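You operate a simulated robot arm through the tools that you are given. There is no shell and no other tool. Be economical: measure what you need, move in short steps, check, and stop when the job is done.

The job below is to be done with a simulated robot arm. You get a single attempt, and the scene is never put back.

TASK
Restart the control box by its key, switch and brown button.
Fine: key off, switch off and on again, brown button once, key on, in that order.

It is judged by the outcome, as a careful person would: the job done as asked, and still so three seconds after it is handed in. It fails if anything else is knocked over, pushed out of place, dropped, spilled or broken.

THE ROBOT
A 7-joint arm with a two-finger parallel gripper, fixed in place. Base frame: the origin is at the foot of the arm, x ahead of it, y to its left, z up; the work surface is at about z = 850. Readings come in mm, degrees, newtons and seconds.
With the tool pointing down near the work surface it reaches from about 460 to 920 mm from the base axis. Its first joint turns from -115.0 to 115.0 degrees. Payload 3.91 kg.
The tool frame sits at the grasp point between the pads (the TCP): z along the fingers, y along the line on which they close. The tips reach 30 mm beyond it. The gripper opens to 110 mm. The fingers are 20 mm wide and 10 mm thick; the gripper's body (48 by 112 mm) begins 55 mm behind the TCP.
Orientation is told as [roll, pitch, yaw] about the base's x, y, z axes, in that order, counted from this pose: with the fingers straight down and closing along the base's y, the tool's x points along the base's -x, its y along +y and its z along -z.

THE INTERFACE
- The arm moves only by the tool jog_arm. Its argument "increments" is a list of rows, each a list of 3 entries, a list of its own where there are three numbers: the finger opening in mm, from 0 to 110, then the shift along the base's x, y, z in units of 500 mm (1.0 is 500 mm), then the turn, a rotation vector about the base's x, y, z in units of 45 degrees (1.0 is 45 degrees). In form: [[hand, [tx, ty, tz], [rx, ry, rz]], ...]. A call has 1 to 20 rows; each row is the pose to reach, as a shift and turn from the pose commanded when the call began. A call with a number of a shift or a turn outside -1 to 1 is refused whole. Each row takes 0.2 s and may step no farther than 50 mm and 8.6 degrees from the row before; otherwise, or with a gripper value out of range, the whole call is refused. A pose out of reach is approached as far as the arm can. The call stops where the force on the tool passes 40 N (or 10 N more than at its start, if that is more) or the arm is blocked; 0.2 s more then pass. The fingers move at their own pace (about 153 mm/s each) and stop on an object; they squeeze with about 28 N. The grip force told is the motor's: it shows also when the fingers shut on nothing. Time passes only in rows, and 0.2 s behind the last, so rows that repeat a pose let the fingers close. It gives the time, the measured TCP pose, the force on the tool (base axes), the opening and the grip force at its end, in the units of the frame above (readings bear some noise), with the torque about the TCP (base axes, N m) and any sound that the robot's microphone picked up.
- Cameras (640 x 400 px; columns grow to the right, rows downward): "scene" is fixed at [221.3, -650.3, 1594.2]; the picture's right is [0.48, -0.88, 0.00], its down [-0.56, -0.31, -0.77] and it looks along [0.67, 0.37, -0.64] (base axes); focal length 340 px, centre (320, 200). "wrist" rides on the gripper at [72, 17, -103] in the tool frame; the picture's right is [-0.23, 0.97, 0.00], its down [-0.76, -0.18, -0.62] and it looks along [-0.61, -0.14, 0.78] (tool axes); focal length 222 px, centre (320, 200). There is no depth. A picture from a camera that has moved, and an enlarged one, comes with that camera's place and axes in the base frame and with its lens.
- capture(camera): a new picture of that camera. No time passes.
- slide_trunk(by): slides the trunk up (or, below 0, down) by that many mm; the arm rides with it, the base frame stays. It gives what a move gives, with no picture.
- close_up(camera, box): a new picture of the part [left, top, right, bottom] of that camera's present view, enlarged. No time passes.
- close_job(): hands the job in; it is judged then, once.

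Work in short steps. Places have to be worked out from the pictures, the camera data and where the tool is seen: move nearer, look again, correct. Check each grasp and each placing, and mend what went wrong. You have 120 turns and 64 pictures in all, those below and enlarged ones among them. Open the gripper and draw the arm clear of the work before you hand the job in, unless the task says otherwise; then end with one line.

The tools are called after "Request:" as name(argument=value, ...) on one line, values as JSON. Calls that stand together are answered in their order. jog_arm: Moves the arm, as the interface text tells. Its arguments: {"type":"object","properties":{"increments":{"type":"array"}},"required":["increments"]} The other tools are called the same way: slide_trunk (by) slides the trunk up or down; capture (camera) takes a picture; close_up (camera, box) takes an enlarged picture of a part of a camera's view; close_job () hands the job in.

At the start:

```text
t: 0.0
position: [521.8, -415.2, 1172.1]
tcp_rot: [0.0, 0.0, 0.0]
ft_force: [-0.3, 0.0, 0.3]
torque: [0.01, 0.03, 0.03]
finger_gap: 110.2
finger_force: 0.2
trunk travel left (down, up): [-800.0, 190.0]
```

scene: 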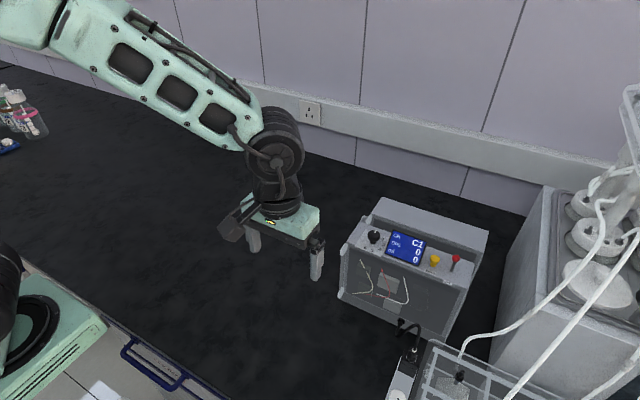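
wrist: 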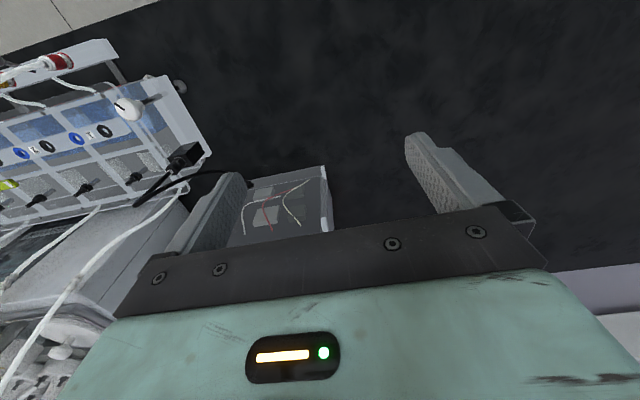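

I see a control box with a black knob, a display, a yellow/brown button and a red item. I'll zoom in on it.

Request:
close_up(camera="scene", box=[330, 190, 500, 300])

Request:
close_up(camera="scene", box=[350, 270, 640, 400])

```text
3.64 times, centred on (415, 245) of scene
camera zoom: at [221.3, -650.3, 1594.2], right [0.48, -0.88, 0.0], down [-0.56, -0.31, -0.77], along [0.67, 0.37, -0.64], focal length 1238 px, centre (-26, 36)
```

zoom: 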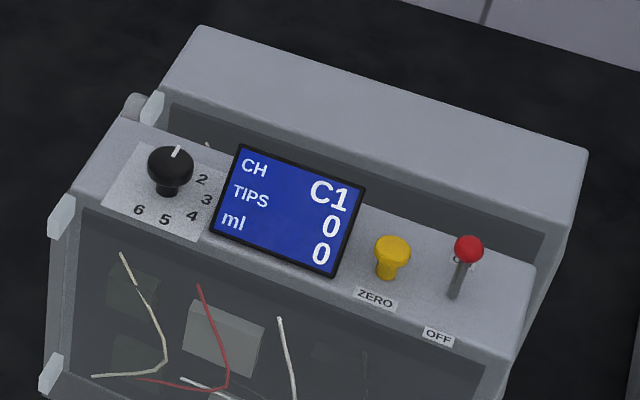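

```text
2.21 times, centred on (495, 335) of scene
camera zoom: at [221.3, -650.3, 1594.2], right [0.48, -0.88, 0.0], down [-0.56, -0.31, -0.77], along [0.67, 0.37, -0.64], focal length 751 px, centre (-66, -98)
```

zoom: 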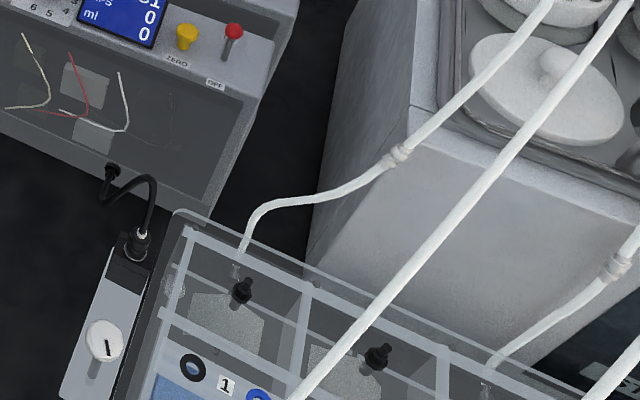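

The box with the ZERO button has no key. The key seems to be on the unit at the bottom of the scene view, so I'll look at it from the wrist camera.

Request:
close_up(camera="wrist", box=[0, 30, 240, 180])

Request:
close_up(camera="scene", box=[360, 300, 520, 400])

```text
2.67 times, centred on (120, 105) of wrist
camera zoom: at [449.8, -398.6, 1275.4], right [0.23, 0.97, 0.0], down [0.76, -0.18, 0.62], along [0.61, -0.14, -0.78], focal length 592 px, centre (853, 453)
```

zoom: 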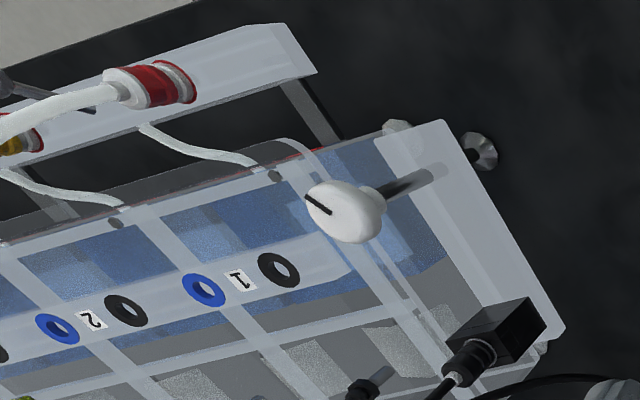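

```text
4.00 times, centred on (440, 350) of scene
camera zoom: at [221.3, -650.3, 1594.2], right [0.48, -0.88, 0.0], down [-0.56, -0.31, -0.77], along [0.67, 0.37, -0.64], focal length 1362 px, centre (-160, -400)
```

zoom: 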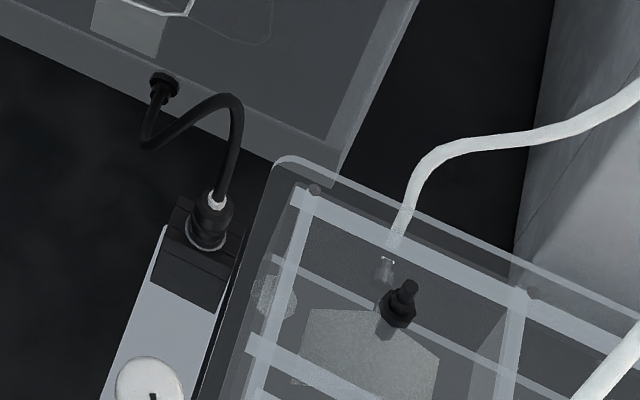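

No key is in view yet. I'll check the far left of the bench and the lower left of the scene view.

Request:
close_up(camera="scene", box=[0, 60, 160, 160])

Request:
close_up(camera="scene", box=[480, 80, 640, 180])

```text
4.00 times, centred on (80, 110) of scene
camera zoom: at [221.3, -650.3, 1594.2], right [0.48, -0.88, 0.0], down [-0.56, -0.31, -0.77], along [0.67, 0.37, -0.64], focal length 1362 px, centre (1280, 560)
```

zoom: 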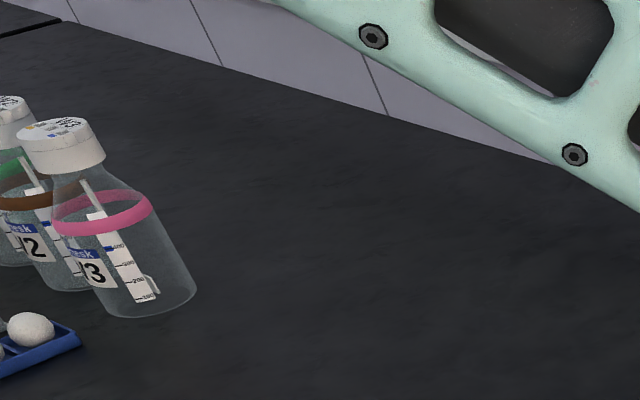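

```text
4.00 times, centred on (560, 130) of scene
camera zoom: at [221.3, -650.3, 1594.2], right [0.48, -0.88, 0.0], down [-0.56, -0.31, -0.77], along [0.67, 0.37, -0.64], focal length 1362 px, centre (-640, 480)
```

zoom: 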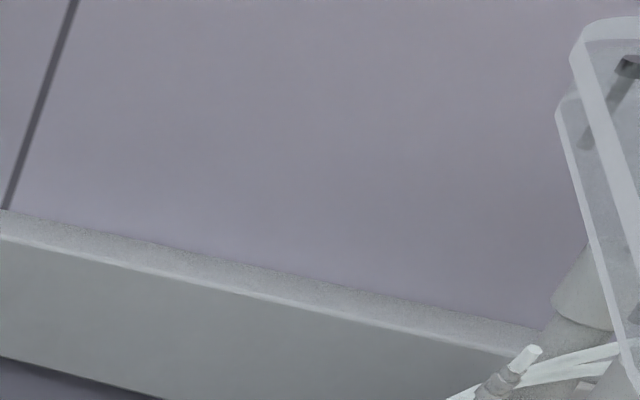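

No control box with a key so far. I'll swing the arm left, at height, to look over the rest of the bench.

Request:
jog_arm(increments=[[110, [0, 0.09, 0.03], [0, 0, 0]], [110, [0, 0.18, 0.06], [0, 0, 0]], [110, [0, 0.27, 0.09], [0, 0, 0]], [110, [0, 0.36, 0.12], [0, 0, 0]], [110, [0, 0.45, 0.15], [0, 0, 0]], [110, [0, 0.54, 0.15], [0, 0, 0]], [110, [0, 0.63, 0.15], [0, 0, 0]], [110, [0, 0.72, 0.15], [0, 0, 0]], [110, [0, 0.81, 0.15], [0, 0, 0]], [110, [0, 0.9, 0.15], [0, 0, 0]], [110, [0, 0.99, 0.15], [0, 0, 0]]])

Request:
capture(camera="scene")

Request:
capture(camera="wrist")

```text
t: 2.4
position: [522.7, 78.0, 1251.3]
tcp_rot: [0.0, 0.1, -0.1]
ft_force: [0.0, 0.0, 0.2]
torque: [0.01, -0.01, 0.01]
finger_gap: 110.1
finger_force: 0.0
trunk travel left (down, up): [-800.0, 190.0]
```

```text
55 pictures are left
```

scene: 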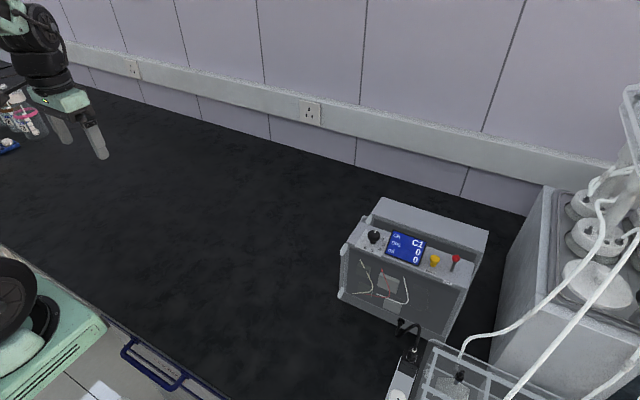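

```text
54 pictures are left
camera wrist: at [449.9, 94.5, 1353.8], right [0.23, 0.97, 0.0], down [0.76, -0.18, 0.62], along [0.61, -0.14, -0.78], focal length 222 px, centre (320, 200)
```

wrist: 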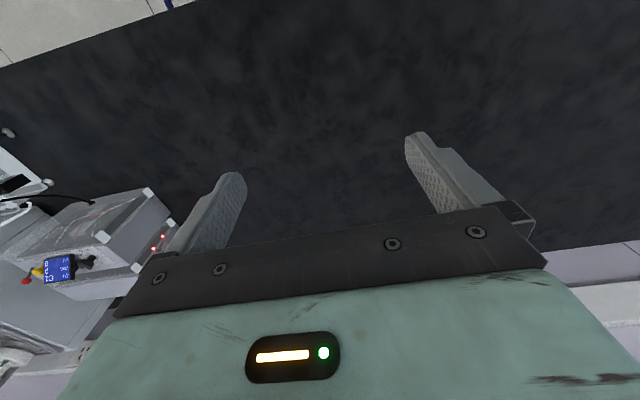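

Nothing new in this direction. I'll turn the hand by +90° yaw so the wrist camera looks along +y.

Request:
jog_arm(increments=[[110, [0, 0, 0], [0, 0, 0.19]], [110, [0, 0, 0], [0, 0, 0.38]], [110, [0, 0, 0], [0, 0, 0.57]], [110, [0, 0, 0], [0, 0, 0.76]], [110, [0, 0, 0], [0, 0, 0.95]]])

Request:
jog_arm(increments=[[110, [0, 0.05, 0], [0, 0, 0.19]], [110, [0, 0.1, 0], [0, 0, 0.38]], [110, [0, 0.15, 0], [0, 0, 0.57]], [110, [0, 0.2, 0], [0, 0, 0.76]], [110, [0, 0.25, 0], [0, 0, 0.95]]])

Request:
capture(camera="wrist")

```text
t: 3.6
position: [521.8, 80.9, 1247.4]
tcp_rot: [0.1, 0.0, 42.9]
ft_force: [0.0, 0.1, 1.1]
torque: [-0.01, -0.01, -0.01]
finger_gap: 110.1
finger_force: 0.0
trunk travel left (down, up): [-800.0, 190.0]
```

```text
t: 4.8
position: [521.7, 205.6, 1247.0]
tcp_rot: [0.0, 0.0, 85.6]
ft_force: [-0.9, -0.8, 0.0]
torque: [0.02, 0.0, 0.0]
finger_gap: 110.0
finger_force: 0.0
trunk travel left (down, up): [-800.0, 190.0]
```

```text
53 pictures are left
camera wrist: at [500.0, 134.8, 1350.1], right [-0.95, 0.3, 0.0], down [0.24, 0.75, 0.62], along [0.19, 0.59, -0.78], focal length 222 px, centre (320, 200)
```

wrist: 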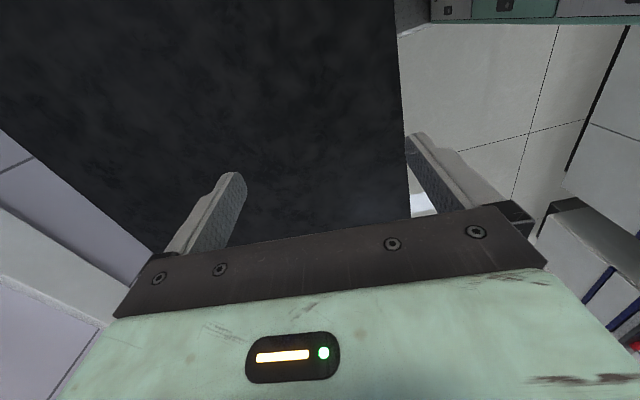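

The left side is empty bench. The CH box had red lights on its +y side, so I'll turn the hand to look along -y and study that side and the equipment beyond it.

Request:
jog_arm(increments=[[110, [0, -0.04, 0], [0, 0, -0.19]], [110, [0, -0.08, 0], [0, 0, -0.38]], [110, [0, -0.12, 0], [0, 0, -0.57]], [110, [0, -0.16, 0], [0, 0, -0.76]], [110, [0, -0.2, 0], [0, 0, -0.95]]])

Request:
jog_arm(increments=[[110, [0, -0.04, 0], [0, 0, -0.19]], [110, [0, -0.08, 0], [0, 0, -0.38]], [110, [0, -0.12, 0], [0, 0, -0.57]], [110, [0, -0.16, 0], [0, 0, -0.76]], [110, [0, -0.2, 0], [0, 0, -0.95]]])

Request:
jog_arm(increments=[[110, [0, -0.02, 0], [0, 0, -0.19]], [110, [0, -0.04, 0], [0, 0, -0.38]], [110, [0, -0.06, 0], [0, 0, -0.57]], [110, [0, -0.08, 0], [0, 0, -0.76]], [110, [0, -0.1, 0], [0, 0, -0.95]]])

Request:
jog_arm(increments=[[110, [0, -0.02, 0], [0, 0, -0.19]], [110, [0, -0.04, 0], [0, 0, -0.38]], [110, [0, -0.06, 0], [0, 0, -0.57]], [110, [0, -0.08, 0], [0, 0, -0.76]], [110, [0, -0.1, 0], [0, 0, -0.95]]])

Request:
capture(camera="wrist")

```text
t: 6.0
position: [521.6, 107.2, 1246.9]
tcp_rot: [0.0, -0.1, 42.7]
ft_force: [0.7, 0.5, 0.3]
torque: [-0.05, 0.04, 0.0]
finger_gap: 110.1
finger_force: 0.1
trunk travel left (down, up): [-800.0, 190.0]
```

```text
t: 7.2
position: [521.4, 5.9, 1248.5]
tcp_rot: [0.0, 0.0, -0.2]
ft_force: [0.1, -0.2, 0.4]
torque: [0.01, 0.02, 0.03]
finger_gap: 110.2
finger_force: 0.1
trunk travel left (down, up): [-800.0, 190.0]
```

```text
t: 8.4
position: [520.5, -45.1, 1246.8]
tcp_rot: [0.0, 0.1, -42.8]
ft_force: [-0.1, 0.2, 0.8]
torque: [-0.01, -0.03, -0.02]
finger_gap: 110.1
finger_force: 0.0
trunk travel left (down, up): [-800.0, 190.0]
```

```text
t: 9.6
position: [521.0, -94.8, 1246.7]
tcp_rot: [0.1, 0.1, -85.6]
ft_force: [0.8, 1.5, 0.1]
torque: [-0.01, 0.0, 0.0]
finger_gap: 110.1
finger_force: 0.2
trunk travel left (down, up): [-800.0, 190.0]
```

```text
52 pictures are left
camera wrist: at [533.7, -21.4, 1350.9], right [0.99, -0.15, 0.0], down [-0.12, -0.77, 0.62], along [-0.1, -0.62, -0.78], focal length 222 px, centre (320, 200)
```

wrist: 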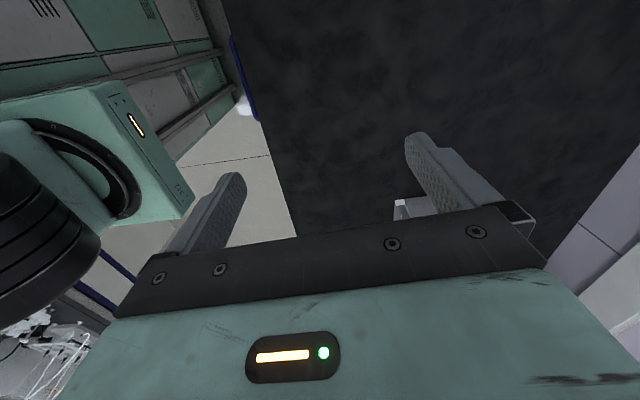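

The -y view is blocked by the hand from here. I'll move closer to the box and look down -y again.

Request:
jog_arm(increments=[[110, [0, -0.09, 0.01], [0, 0, 0]], [110, [0, -0.18, 0.02], [0, 0, 0]], [110, [0, -0.27, 0.03], [0, 0, 0]], [110, [0, -0.36, 0.04], [0, 0, 0]], [110, [0, -0.45, 0.05], [0, 0, 0]], [110, [0, -0.54, 0.05], [0, 0, 0]]])

Request:
capture(camera="wrist")

```text
t: 11.0
position: [520.7, -365.3, 1274.2]
tcp_rot: [0.0, 0.0, -85.4]
ft_force: [0.0, -0.3, 0.5]
torque: [-0.05, 0.0, -0.02]
finger_gap: 109.9
finger_force: 0.0
trunk travel left (down, up): [-800.0, 190.0]
```

```text
51 pictures are left
camera wrist: at [532.9, -291.9, 1376.8], right [0.99, -0.15, 0.0], down [-0.12, -0.77, 0.62], along [-0.09, -0.62, -0.78], focal length 222 px, centre (320, 200)
```

wrist: 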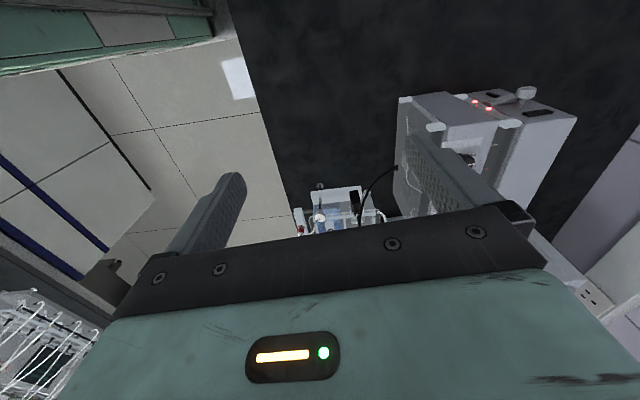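

On its +y side the box carries lights and a knob. I'll zoom in there.

Request:
close_up(camera="wrist", box=[390, 70, 590, 195])

Request:
close_up(camera="wrist", box=[280, 170, 400, 245])

```text
3.20 times, centred on (490, 132) of wrist
camera zoom: at [532.9, -291.9, 1376.8], right [0.99, -0.15, 0.0], down [-0.12, -0.77, 0.62], along [-0.09, -0.62, -0.78], focal length 711 px, centre (-224, 416)
```

zoom: 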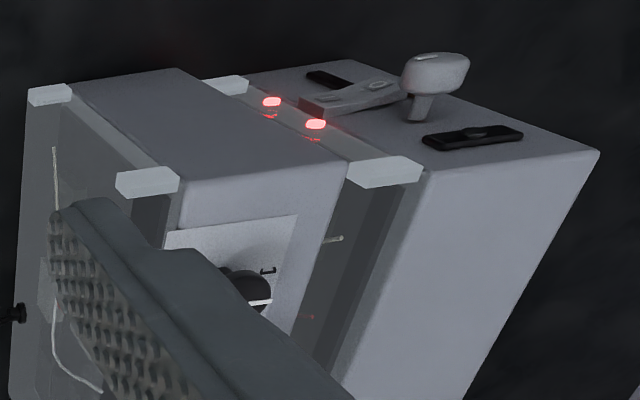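

```text
5.33 times, centred on (340, 208) of wrist
camera zoom: at [532.9, -291.9, 1376.8], right [0.99, -0.15, 0.0], down [-0.12, -0.77, 0.62], along [-0.09, -0.62, -0.78], focal length 1185 px, centre (213, 160)
```

zoom: 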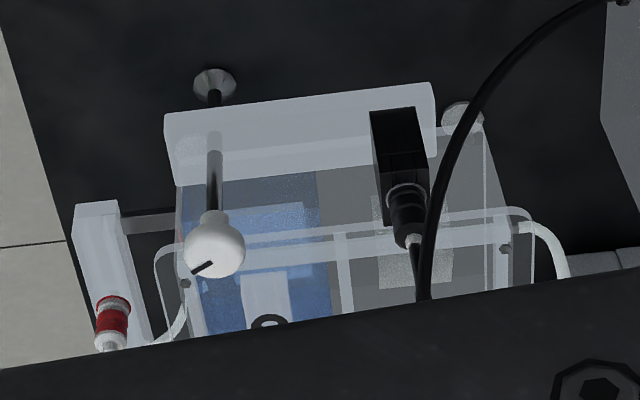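

The side panel, at about x=800, y=-446, carries two lamps, something lever-like and a T-shaped knob. I'll turn the hand so the fingers point along -y, with the camera on the -x side, to see that face straight on.

Request:
jog_arm(increments=[[110, [0, 0.04, 0], [0, 0, 0.19]], [110, [0, 0.08, 0], [0, 0, 0.38]], [110, [0, 0.12, 0], [0, 0, 0.57]], [110, [0, 0.16, 0], [0, 0, 0.76]], [110, [0, 0.2, 0], [0, 0, 0.95]]])

Request:
jog_arm(increments=[[110, [0, 0.04, 0], [0, 0, 0.19]], [110, [0, 0.08, 0], [0, 0, 0.38]], [110, [0, 0.12, 0], [0, 0, 0.57]], [110, [0, 0.16, 0], [0, 0, 0.76]], [110, [0, 0.2, 0], [0, 0, 0.95]]])

Request:
jog_arm(increments=[[110, [0.02, 0.02, -0.05], [-0.19, 0, 0]], [110, [0.04, 0.04, -0.1], [-0.38, 0, 0]], [110, [0.06, 0.06, -0.15], [-0.57, 0, 0]], [110, [0.08, 0.08, -0.2], [-0.76, 0, 0]], [110, [0.1, 0.1, -0.25], [-0.95, 0, 0]]])

Request:
jog_arm(increments=[[110, [0.02, 0, -0.02], [-0.19, 0, 0]], [110, [0.04, 0, -0.04], [-0.38, 0, 0]], [110, [0.06, 0, -0.06], [-0.57, 0, 0]], [110, [0.08, 0, -0.08], [-0.76, 0, 0]], [110, [0.1, 0, -0.1], [-0.95, 0, 0]]])

Request:
capture(camera="wrist")

```text
t: 12.2
position: [520.8, -265.8, 1272.3]
tcp_rot: [-0.1, 0.1, -42.6]
ft_force: [0.6, -0.8, -0.1]
torque: [0.03, 0.02, 0.01]
finger_gap: 110.1
finger_force: 0.1
trunk travel left (down, up): [-800.0, 190.0]
```

```text
t: 13.4
position: [520.8, -165.1, 1272.3]
tcp_rot: [0.0, 0.0, 0.1]
ft_force: [1.4, -0.8, -0.2]
torque: [0.02, -0.01, 0.03]
finger_gap: 110.1
finger_force: 0.1
trunk travel left (down, up): [-800.0, 190.0]
```

```text
t: 14.6
position: [572.3, -114.6, 1148.2]
tcp_rot: [-42.9, -0.2, 0.1]
ft_force: [-1.4, 0.1, -0.2]
torque: [0.06, 0.01, 0.03]
finger_gap: 110.0
finger_force: 0.0
trunk travel left (down, up): [-800.0, 190.0]
```

```text
t: 15.8
position: [622.0, -114.9, 1097.4]
tcp_rot: [-85.6, -0.2, 0.1]
ft_force: [0.6, -0.8, 0.0]
torque: [0.02, 0.0, -0.02]
finger_gap: 110.1
finger_force: 0.1
trunk travel left (down, up): [-800.0, 190.0]
```

```text
48 pictures are left
camera wrist: at [550.7, -11.4, 1087.9], right [0.23, 0.07, -0.97], down [0.76, 0.61, 0.23], along [0.61, -0.79, 0.08], focal length 222 px, centre (320, 200)
```

wrist: 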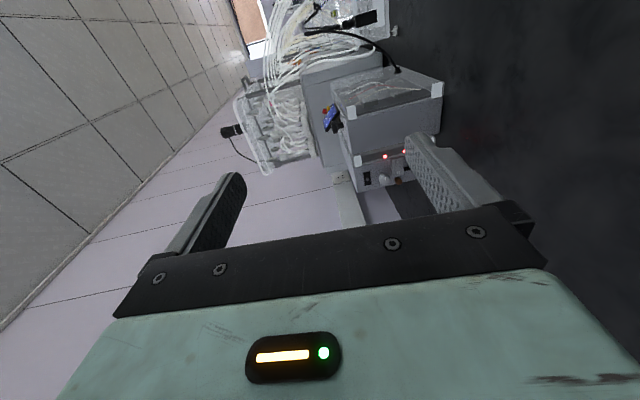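

I can see the panel now, so I'll zoom in on it.

Request:
close_up(camera="wrist", box=[320, 70, 448, 200])

Request:
close_up(camera="wrist", box=[340, 140, 420, 190])

```text
3.08 times, centred on (384, 135) of wrist
camera zoom: at [550.7, -11.4, 1087.9], right [0.23, 0.07, -0.97], down [0.76, 0.61, 0.23], along [0.61, -0.79, 0.08], focal length 684 px, centre (123, 400)
```

zoom: 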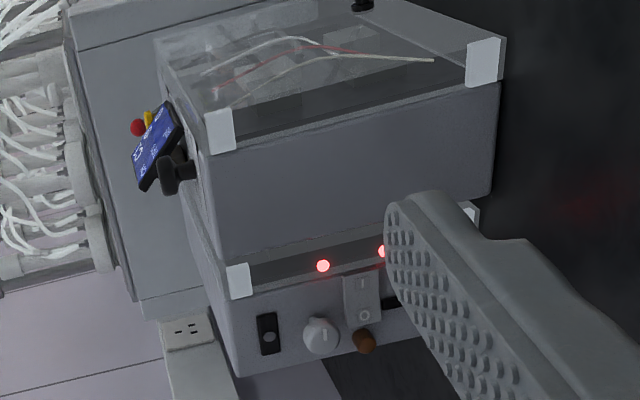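

```text
8.00 times, centred on (380, 165) of wrist
camera zoom: at [550.7, -11.4, 1087.9], right [0.23, 0.07, -0.97], down [0.76, 0.61, 0.23], along [0.61, -0.79, 0.08], focal length 1777 px, centre (-160, 480)
```

zoom: 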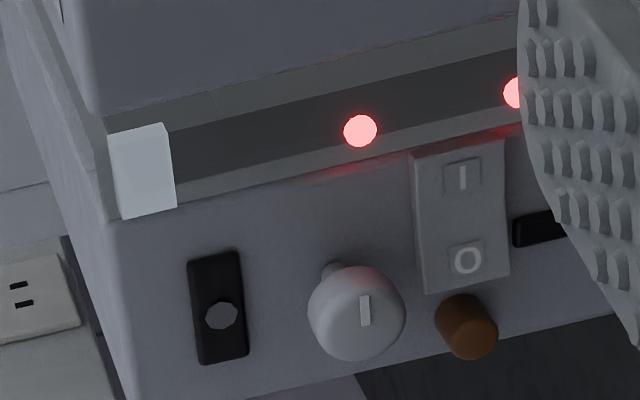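

The side panel has everything the job needs: a key knob with a mark, an I/O rocker and a brown button. I'll move closer for a good look and measurements, staying about 100 mm off the panel.

Request:
jog_arm(increments=[[110, [0.06, -0.054, -0.025], [-0.016, 0, 0]], [110, [0.12, -0.108, -0.05], [-0.032, 0, 0]], [110, [0.18, -0.161, -0.075], [-0.048, 0, 0]], [110, [0.24, -0.215, -0.1], [-0.064, 0, 0]], [110, [0.3, -0.269, -0.125], [-0.08, 0, 0]], [110, [0.36, -0.322, -0.15], [-0.09, 0, 0]], [110, [0.418, -0.376, -0.174], [-0.098, 0, 0]]])

Request:
capture(camera="wrist")

```text
t: 17.4
position: [831.2, -303.8, 1010.7]
tcp_rot: [-89.9, 0.0, 0.1]
ft_force: [0.3, 0.3, 0.8]
torque: [0.06, 0.01, -0.03]
finger_gap: 110.1
finger_force: 0.1
trunk travel left (down, up): [-800.0, 190.0]
```

```text
45 pictures are left
camera wrist: at [758.8, -201.1, 993.5], right [0.23, 0.0, -0.97], down [0.76, 0.62, 0.18], along [0.61, -0.78, 0.14], focal length 222 px, centre (320, 200)
```

wrist: 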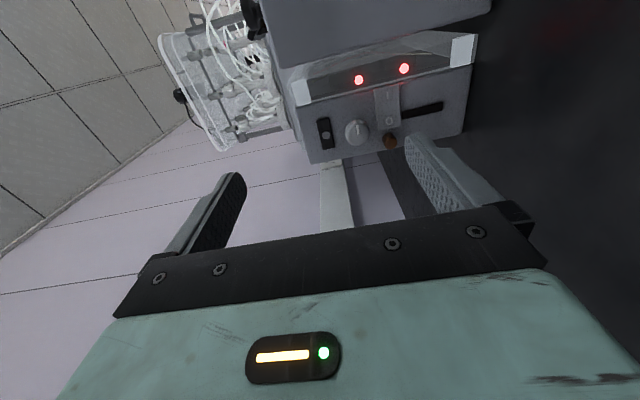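

Request:
close_up(camera="wrist", box=[290, 50, 482, 170])

```text
3.33 times, centred on (386, 110) of wrist
camera zoom: at [758.8, -201.1, 993.5], right [0.23, 0.0, -0.97], down [0.76, 0.62, 0.18], along [0.61, -0.78, 0.14], focal length 740 px, centre (100, 500)
```

zoom: 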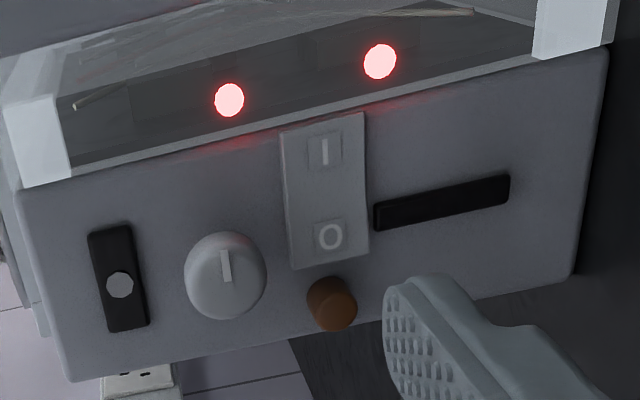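

My estimates are: key knob face at about (859,-433,974), brown cap at (885,-448,938), and rocker with I at x≈836 and O at x≈865, both at z≈935. I'll zoom in hard to look for markings around the key.

Request:
close_up(camera="wrist", box=[310, 100, 406, 160])

```text
6.67 times, centred on (358, 130) of wrist
camera zoom: at [758.8, -201.1, 993.5], right [0.23, 0.0, -0.97], down [0.76, 0.62, 0.18], along [0.61, -0.78, 0.14], focal length 1481 px, centre (67, 667)
```

zoom: 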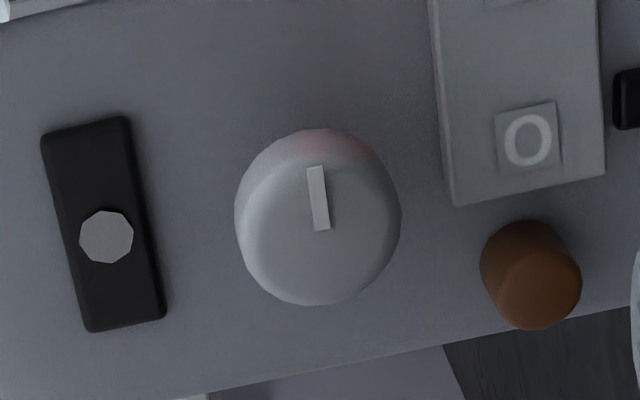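

I see no markings at the key. I'll line the fingers up in front of the knob, closing vertically, with the tips about 20 mm short of its face, and check.

Request:
jog_arm(increments=[[80, [0.03, 0, -0.04], [0, 0, 0]], [60, [0.058, -0.03, -0.073], [0, 0, 0]], [44, [0.058, -0.09, -0.073], [0, 0, 0]], [44, [0.058, -0.15, -0.073], [0, 0, 0]], [44, [0.058, -0.15, -0.073], [0, 0, 0]]])

Request:
capture(camera="wrist")

Request:
close_up(camera="scene", box=[300, 150, 460, 250])

```text
t: 18.6
position: [860.8, -380.2, 974.4]
tcp_rot: [-89.8, 0.0, 0.0]
ft_force: [0.1, -0.3, -1.0]
torque: [-0.03, 0.01, 0.02]
finger_gap: 43.8
finger_force: 0.1
trunk travel left (down, up): [-800.0, 190.0]
```

```text
42 pictures are left
camera wrist: at [787.7, -276.5, 957.3], right [0.23, 0.0, -0.97], down [0.76, 0.62, 0.18], along [0.61, -0.78, 0.14], focal length 222 px, centre (320, 200)
```

wrist: 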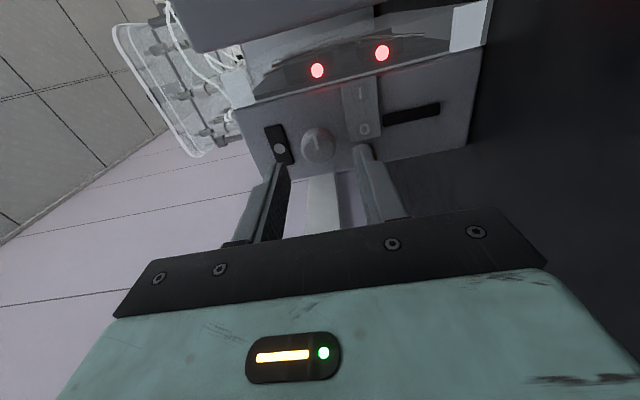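

```text
4.00 times, centred on (380, 200) of scene
camera zoom: at [221.3, -650.3, 1594.2], right [0.48, -0.88, 0.0], down [-0.56, -0.31, -0.77], along [0.67, 0.37, -0.64], focal length 1362 px, centre (80, 200)
```

zoom: 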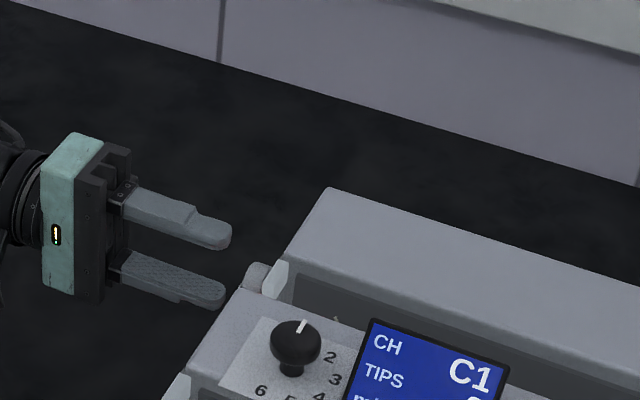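

The knob checks out at (858,-433,975), centred between the fingers. I'll go in 34 mm and close.

Request:
jog_arm(increments=[[42, [-0.003, -0.025, 0], [0, 0, 0]], [42, [-0.003, -0.05, 0], [0, 0, 0]], [42, [-0.003, -0.068, 0], [0, 0, 0]], [30, [-0.003, -0.068, 0], [0, 0, 0]], [20, [-0.003, -0.068, 0], [0, 0, 0]], [20, [-0.003, -0.068, 0], [0, 0, 0]]])

Request:
close_up(camera="wrist", box=[220, 20, 480, 180])

```text
t: 20.0
position: [858.7, -412.2, 976.0]
tcp_rot: [-90.0, -0.1, 0.0]
ft_force: [1.1, -2.1, 6.3]
torque: [-0.2, -0.05, -0.1]
finger_gap: 25.6
finger_force: 45.3
trunk travel left (down, up): [-800.0, 190.0]
```

```text
2.46 times, centred on (350, 100) of wrist
camera zoom: at [786.7, -309.8, 957.9], right [0.23, 0.0, -0.97], down [0.76, 0.62, 0.18], along [0.61, -0.78, 0.14], focal length 547 px, centre (246, 446)
```

zoom: 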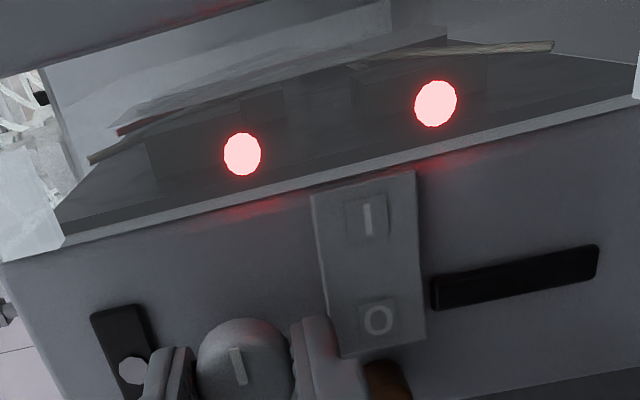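

The knob is gripped at 25.6 mm. Off is usually counter-clockwise as seen from the front, which is +ry here, so I'll test 17° and read the torque.

Request:
jog_arm(increments=[[20, [0, 0, 0.002], [0, 0.1, 0]], [20, [0, 0, 0.002], [0, 0.2, 0]], [20, [0, 0, 0.002], [0, 0.3, 0]], [20, [0, 0, 0.002], [0, 0.38, 0]]])

Request:
close_up(camera="wrist", box=[220, 20, 480, 180])

```text
t: 21.0
position: [859.3, -411.9, 975.1]
tcp_rot: [-89.9, 17.2, 0.0]
ft_force: [4.8, -6.0, 3.1]
torque: [0.03, 0.02, 0.39]
finger_gap: 25.4
finger_force: 44.6
trunk travel left (down, up): [-800.0, 190.0]
```

```text
2.46 times, centred on (350, 100) of wrist
camera zoom: at [785.0, -309.8, 980.2], right [-0.07, 0.0, -1.0], down [0.78, 0.62, -0.05], along [0.62, -0.78, -0.05], focal length 547 px, centre (246, 446)
```

zoom: 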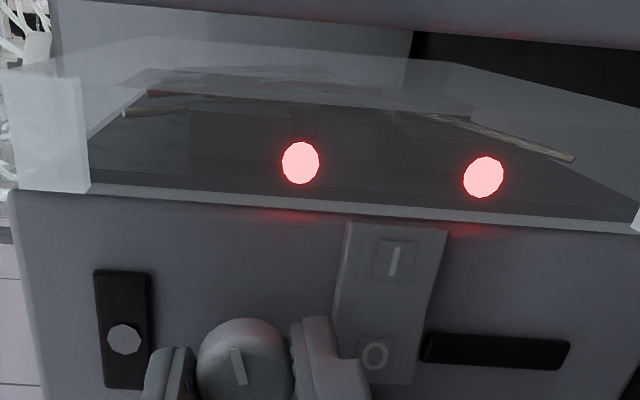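

The knob turned with the fingers and met little torque, so this direction is free. I'll continue in steps, watching the torque and the lamps.

Request:
jog_arm(increments=[[20, [0, 0, 0], [0, 0.15, 0]], [20, [0, 0, 0], [0, 0.3, 0]], [20, [0, 0, 0], [0, 0.45, 0]], [20, [0, 0, 0], [0, 0.62, 0]]])

Request:
close_up(camera="wrist", box=[220, 20, 480, 180])

```text
t: 22.0
position: [858.3, -412.0, 975.1]
tcp_rot: [-89.8, 45.2, 0.1]
ft_force: [5.8, -7.6, 1.9]
torque: [0.03, 0.02, 0.37]
finger_gap: 25.4
finger_force: 45.4
trunk travel left (down, up): [-800.0, 190.0]
```

```text
2.46 times, centred on (350, 100) of wrist
camera zoom: at [796.1, -309.8, 1014.2], right [-0.53, 0.0, -0.85], down [0.66, 0.62, -0.41], along [0.53, -0.78, -0.33], focal length 547 px, centre (246, 446)
```

zoom: 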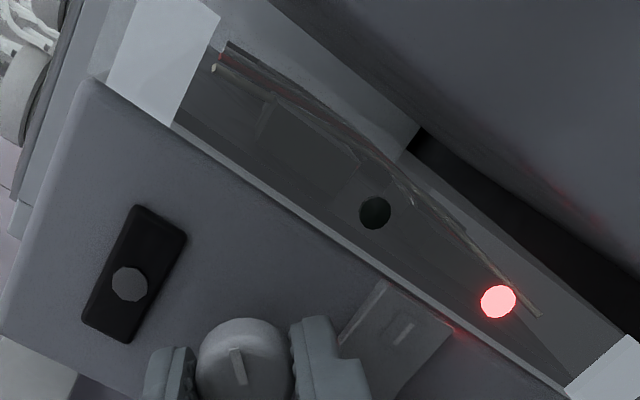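

The first lamp went out, so the key passed its off threshold. I'll go on in small steps to find the off stop.

Request:
jog_arm(increments=[[20, [0, 0, 0], [0, 0.12, 0]], [20, [0, 0, 0], [0, 0.24, 0]], [20, [0, 0, 0], [0, 0.36, 0]]])

Request:
jog_arm(increments=[[20, [0, 0, 0], [0, 0.1, 0]], [20, [0, 0, 0], [0, 0.2, 0]], [20, [0, 0, 0], [0, 0.3, 0]]])

Request:
close_up(camera="wrist", box=[220, 20, 480, 180])

```text
t: 22.8
position: [858.5, -413.1, 973.9]
tcp_rot: [-89.9, 61.3, -0.1]
ft_force: [5.4, -8.4, -0.9]
torque: [0.13, 0.02, 0.24]
finger_gap: 25.4
finger_force: 44.6
trunk travel left (down, up): [-800.0, 190.0]
```

```text
t: 23.6
position: [858.5, -412.3, 974.6]
tcp_rot: [-89.9, 74.8, -0.1]
ft_force: [-1.3, -4.4, -1.4]
torque: [-0.09, 0.0, -0.09]
finger_gap: 25.8
finger_force: 45.5
trunk travel left (down, up): [-800.0, 190.0]
```

```text
2.46 times, centred on (350, 100) of wrist
camera zoom: at [823.9, -309.7, 1040.0], right [-0.88, 0.0, -0.47], down [0.37, 0.62, -0.69], along [0.29, -0.78, -0.55], focal length 547 px, centre (246, 446)
```

zoom: 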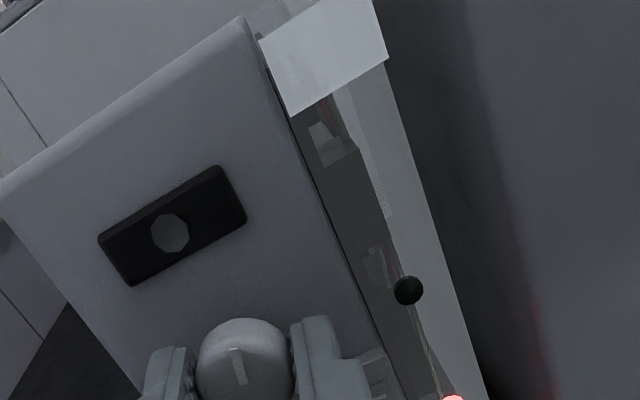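

The lamp is still out and the mark still follows the fingers. I'll go to about 90°.

Request:
jog_arm(increments=[[20, [0, 0, 0], [0, 0.12, 0]], [20, [0, 0, 0], [0, 0.24, 0]], [20, [0, 0, 0], [0, 0.34, 0]], [20, [0, 0, 0], [0, 0.34, 0]]])

Request:
close_up(camera="wrist", box=[220, 20, 480, 180])

```text
t: 24.6
position: [857.8, -414.2, 974.5]
tcp_rot: [63.5, 89.9, 153.4]
ft_force: [-3.0, -5.7, -3.1]
torque: [-0.34, -0.33, -0.07]
finger_gap: 25.8
finger_force: 45.2
trunk travel left (down, up): [-800.0, 190.0]
```

```text
2.46 times, centred on (350, 100) of wrist
camera zoom: at [842.2, -309.7, 1046.9], right [-0.97, 0.0, -0.23], down [0.18, 0.62, -0.76], along [0.14, -0.78, -0.61], focal length 547 px, centre (246, 446)
```

zoom: 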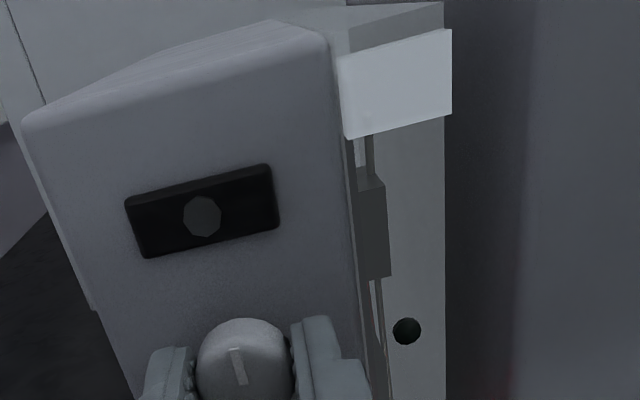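

The torque rose at 90°, which is the off stop. I'll release and back straight out along +y.

Request:
jog_arm(increments=[[42, [0, 0, 0], [0, 0, 0]], [42, [0, 0, 0], [0, 0, 0]], [42, [0, 0.06, 0], [0, 0, 0]], [42, [0, 0.14, 0], [0, 0, 0]], [0, [0, 0.2, 0], [0, 0, 0]], [0, [0, 0.2, 0], [0, 0, 0]]])

Request:
capture(camera="wrist")

Request:
close_up(camera="wrist", box=[180, 40, 460, 190])

```text
t: 26.0
position: [858.9, -312.7, 974.3]
tcp_rot: [-115.2, 89.9, -25.3]
ft_force: [-0.5, 0.3, -0.8]
torque: [-0.03, 0.02, 0.01]
finger_gap: 0.0
finger_force: 27.4
trunk travel left (down, up): [-800.0, 190.0]
```

```text
35 pictures are left
camera wrist: at [842.7, -209.6, 1046.3], right [-0.97, 0.0, -0.23], down [0.18, 0.62, -0.76], along [0.14, -0.78, -0.61], focal length 222 px, centre (320, 200)
```

wrist: 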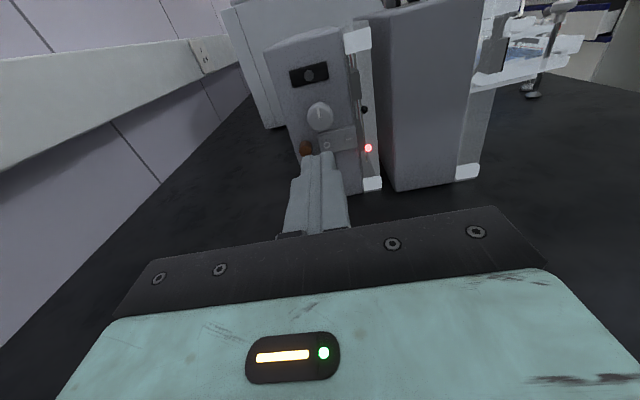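

```text
2.29 times, centred on (320, 115) of wrist
camera zoom: at [842.7, -209.6, 1046.3], right [-0.97, 0.0, -0.23], down [0.18, 0.62, -0.76], along [0.14, -0.78, -0.61], focal length 508 px, centre (320, 394)
```

zoom: 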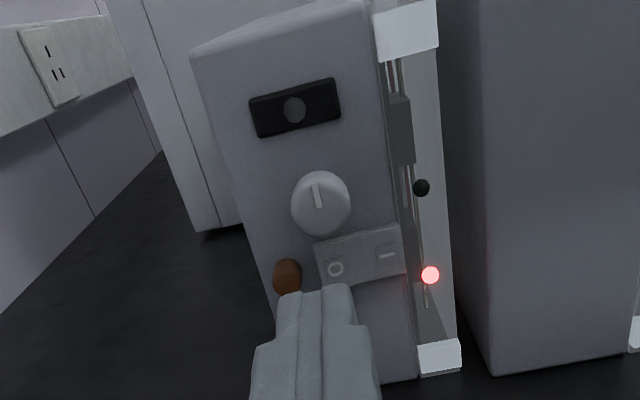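

The key mark now points up and its lamp is out, with the rocker lamp still lit. Next I'll line the closed fingers up with O at (860, z 934) and stop short at TCP y=-405.

Request:
jog_arm(increments=[[0, [0, 0, -0.04], [0, 0, 0]], [0, [0.001, -0.02, -0.08], [0, 0, 0]], [0, [0.001, -0.1, -0.08], [0, 0, 0]], [0, [0.001, -0.184, -0.08], [0, 0, 0]]])

Request:
close_up(camera="wrist", box=[200, 10, 440, 170])

```text
t: 27.0
position: [858.0, -402.8, 936.2]
tcp_rot: [-126.0, 90.0, -36.0]
ft_force: [0.3, 0.3, -0.3]
torque: [0.02, 0.03, 0.01]
finger_gap: 0.0
finger_force: 28.3
trunk travel left (down, up): [-800.0, 190.0]
```

```text
2.50 times, centred on (320, 90) of wrist
camera zoom: at [842.7, -299.6, 1007.8], right [-0.97, 0.0, -0.23], down [0.18, 0.62, -0.76], along [0.14, -0.78, -0.61], focal length 555 px, centre (320, 475)
```

zoom: 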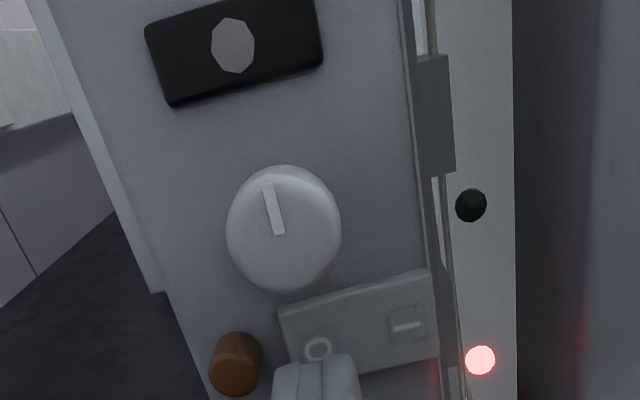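

The fingers are over O and clear of the brown button. I'll press in gently, 4 mm a row.

Request:
jog_arm(increments=[[0, [0.001, -0.012, 0], [0, 0, 0]], [0, [0.001, -0.02, 0], [0, 0, 0]], [0, [0.001, -0.028, 0], [0, 0, 0]], [0, [0.001, -0.034, 0], [0, 0, 0]], [0, [0.001, -0.04, 0], [0, 0, 0]], [0, [0.001, -0.044, 0], [0, 0, 0]]])

Request:
close_up(camera="wrist", box=[200, 10, 440, 170])

```text
t: 28.5
position: [858.9, -419.1, 934.4]
tcp_rot: [-54.1, 89.9, 35.9]
ft_force: [-8.6, 19.3, 6.0]
torque: [-0.19, 0.05, -0.45]
finger_gap: 0.2
finger_force: 27.6
trunk travel left (down, up): [-800.0, 190.0]
stopped in row 6: the force on the tool passed its limit at 42 N (the readings are from after the stop); the commanded pose is now the measured one
```

```text
2.50 times, centred on (320, 90) of wrist
camera zoom: at [842.9, -316.8, 1006.7], right [-0.97, 0.0, -0.23], down [0.18, 0.62, -0.76], along [0.14, -0.78, -0.61], focal length 555 px, centre (320, 475)
```

zoom: 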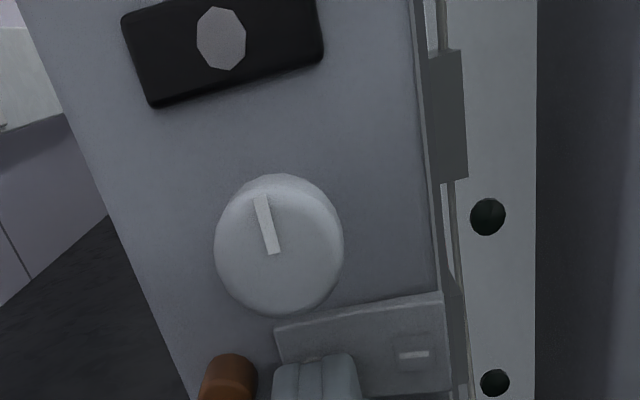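

The second lamp went out, so the switch is off. I'll back out, shift to the I side at x≈834, and check.

Request:
jog_arm(increments=[[0, [0, 0.02, 0], [0, 0, 0]], [0, [0, 0.05, 0], [0, 0, 0]], [0, [-0.05, 0.05, 0], [0, 0, 0]], [0, [-0.05, 0.03, 0], [0, 0, 0]]])

Request:
close_up(camera="wrist", box=[200, 10, 440, 170])

```text
t: 29.5
position: [834.0, -407.5, 932.7]
tcp_rot: [-24.3, 89.8, 65.6]
ft_force: [0.7, 0.8, -0.7]
torque: [0.05, 0.03, 0.01]
finger_gap: 0.0
finger_force: 28.0
trunk travel left (down, up): [-800.0, 190.0]
```

```text
2.50 times, centred on (320, 90) of wrist
camera zoom: at [817.3, -304.9, 1006.2], right [-0.97, 0.0, -0.23], down [0.18, 0.63, -0.76], along [0.14, -0.78, -0.61], focal length 555 px, centre (320, 475)
```

zoom: 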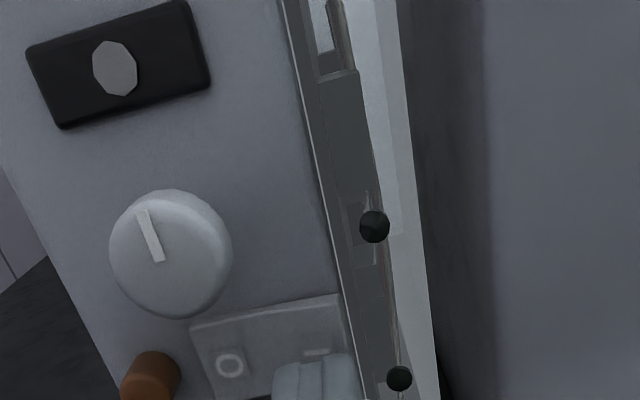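

The switch stays off and the fingers are over I. I'll press I.

Request:
jog_arm(increments=[[0, [0, -0.008, 0], [0, 0, 0]], [0, [0, -0.014, 0], [0, 0, 0]], [0, [0, -0.02, 0], [0, 0, 0]], [0, [0, -0.025, 0], [0, 0, 0]], [0, [0, -0.03, 0], [0, 0, 0]], [0, [0, -0.035, 0], [0, 0, 0]]])

Request:
close_up(camera="wrist", box=[200, 10, 440, 170])

```text
t: 31.0
position: [834.7, -419.9, 933.4]
tcp_rot: [-49.9, 89.8, 40.1]
ft_force: [-14.2, 19.8, 8.0]
torque: [-0.25, -0.08, -0.23]
finger_gap: 0.1
finger_force: 28.5
trunk travel left (down, up): [-800.0, 190.0]
stopped in row 6: the force on the tool passed its limit at 42 N (the readings are from after the stop); the commanded pose is now the measured one
```

```text
2.50 times, centred on (320, 90) of wrist
camera zoom: at [817.6, -316.7, 1005.9], right [-0.97, 0.0, -0.23], down [0.18, 0.62, -0.76], along [0.14, -0.78, -0.61], focal length 555 px, centre (320, 475)
```

zoom: 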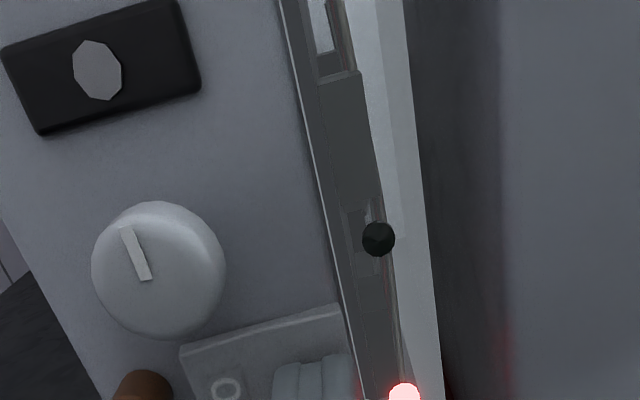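

The lamp is lit, so the switch is on again. Next is the brown button at about (886, z 937): I'll use x≈889 to keep clear of the rocker edge at x≈869, after backing out first.

Request:
jog_arm(increments=[[0, [0, 0.02, 0], [0, 0, 0]], [0, [0, 0.06, 0], [0, 0, 0]], [0, [0.055, 0.06, 0.008], [0, 0, 0]], [0, [0.109, 0.06, 0.008], [0, 0, 0]], [0, [0.109, 0.036, 0.008], [0, 0, 0]], [0, [0.109, 0.036, 0.008], [0, 0, 0]]])

Request:
close_up(camera="wrist", box=[200, 10, 440, 170])

```text
t: 32.4
position: [879.2, -403.0, 940.1]
tcp_rot: [-8.3, 89.9, 81.6]
ft_force: [0.6, -0.5, -0.5]
torque: [0.01, -0.03, 0.02]
finger_gap: 0.0
finger_force: 27.8
out of reach, approached as far as the arm can: row 4, 5, 6
trunk travel left (down, up): [-800.0, 190.0]
```

```text
2.50 times, centred on (320, 90) of wrist
camera zoom: at [862.2, -300.5, 1012.9], right [-0.97, 0.0, -0.23], down [0.18, 0.63, -0.76], along [0.14, -0.78, -0.61], focal length 555 px, centre (320, 475)
```

zoom: 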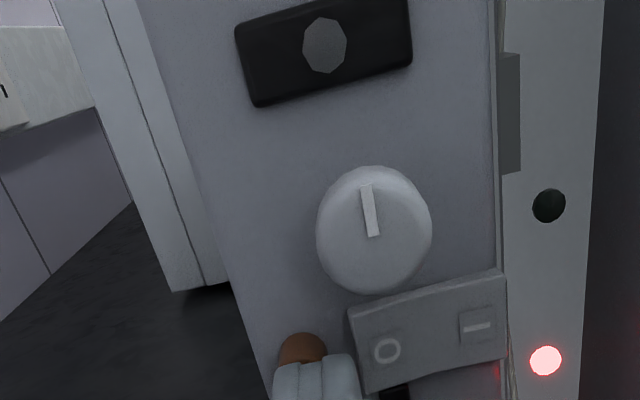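

x=879 is the reach limit with the hand square. Yawing the hand +10° brings the wrist back inward, so I'll back off slightly, tilt, and read the pose.

Request:
jog_arm(increments=[[0, [-0.01, 0.03, 0], [0, 0, 0]], [0, [-0.01, 0.03, 0], [0, 0, 0.12]], [0, [-0.01, 0.03, 0], [0, 0, 0.22]], [0, [-0.01, 0.03, 0], [0, 0, 0.22]]])

```text
t: 33.4
position: [872.1, -387.2, 940.0]
tcp_rot: [-22.1, 89.9, 77.9]
ft_force: [-0.6, 0.6, -0.3]
torque: [0.01, 0.0, 0.02]
finger_gap: 0.0
finger_force: 28.5
trunk travel left (down, up): [-800.0, 190.0]
```

That tilt is reachable. I'll shift to TCP x=884, which puts the tip at about 889, with z≈938, and look.

Request:
jog_arm(increments=[[0, [0.012, 0, -0.003], [0, 0, 0]], [0, [0.024, -0.02, -0.003], [0, 0, 0]], [0, [0.024, -0.032, -0.003], [0, 0, 0]], [0, [0.024, -0.032, -0.003], [0, 0, 0]]])

Request:
close_up(camera="wrist", box=[200, 10, 440, 170])

```text
t: 34.4
position: [884.3, -403.4, 938.8]
tcp_rot: [-13.8, 89.8, 86.1]
ft_force: [0.7, 0.1, -0.2]
torque: [0.0, 0.01, 0.02]
finger_gap: 0.2
finger_force: 27.6
trunk travel left (down, up): [-800.0, 190.0]
```

```text
2.50 times, centred on (320, 90) of wrist
camera zoom: at [851.2, -304.7, 1010.8], right [-0.96, -0.17, -0.23], down [0.07, 0.65, -0.76], along [0.27, -0.74, -0.61], focal length 555 px, centre (320, 475)
```

zoom: 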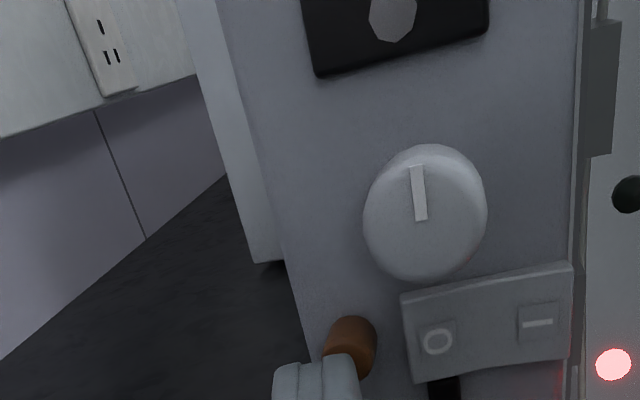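

The brown cap is at about (885,-448,938), in front of the tip. I'll press straight along -y, once.

Request:
jog_arm(increments=[[0, [-0.003, -0.016, 0], [0, 0, 0]], [0, [-0.003, -0.026, 0], [0, 0, 0]], [0, [-0.003, -0.032, 0], [0, 0, 0]], [0, [-0.003, -0.037, 0], [0, 0, 0]]])

Request:
close_up(camera="wrist", box=[200, 10, 440, 170])

```text
t: 35.4
position: [884.5, -421.6, 937.3]
tcp_rot: [-17.2, 89.8, 82.7]
ft_force: [-2.4, 3.2, 1.2]
torque: [-0.05, 0.01, -0.05]
finger_gap: 0.0
finger_force: 28.4
trunk travel left (down, up): [-800.0, 190.0]
heard: click
```

```text
2.50 times, centred on (320, 90) of wrist
camera zoom: at [850.5, -323.2, 1010.3], right [-0.96, -0.17, -0.23], down [0.07, 0.65, -0.76], along [0.27, -0.74, -0.61], focal length 555 px, centre (320, 475)
```

zoom: 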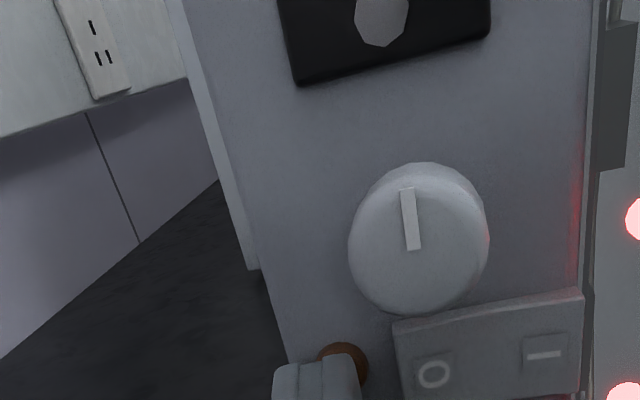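

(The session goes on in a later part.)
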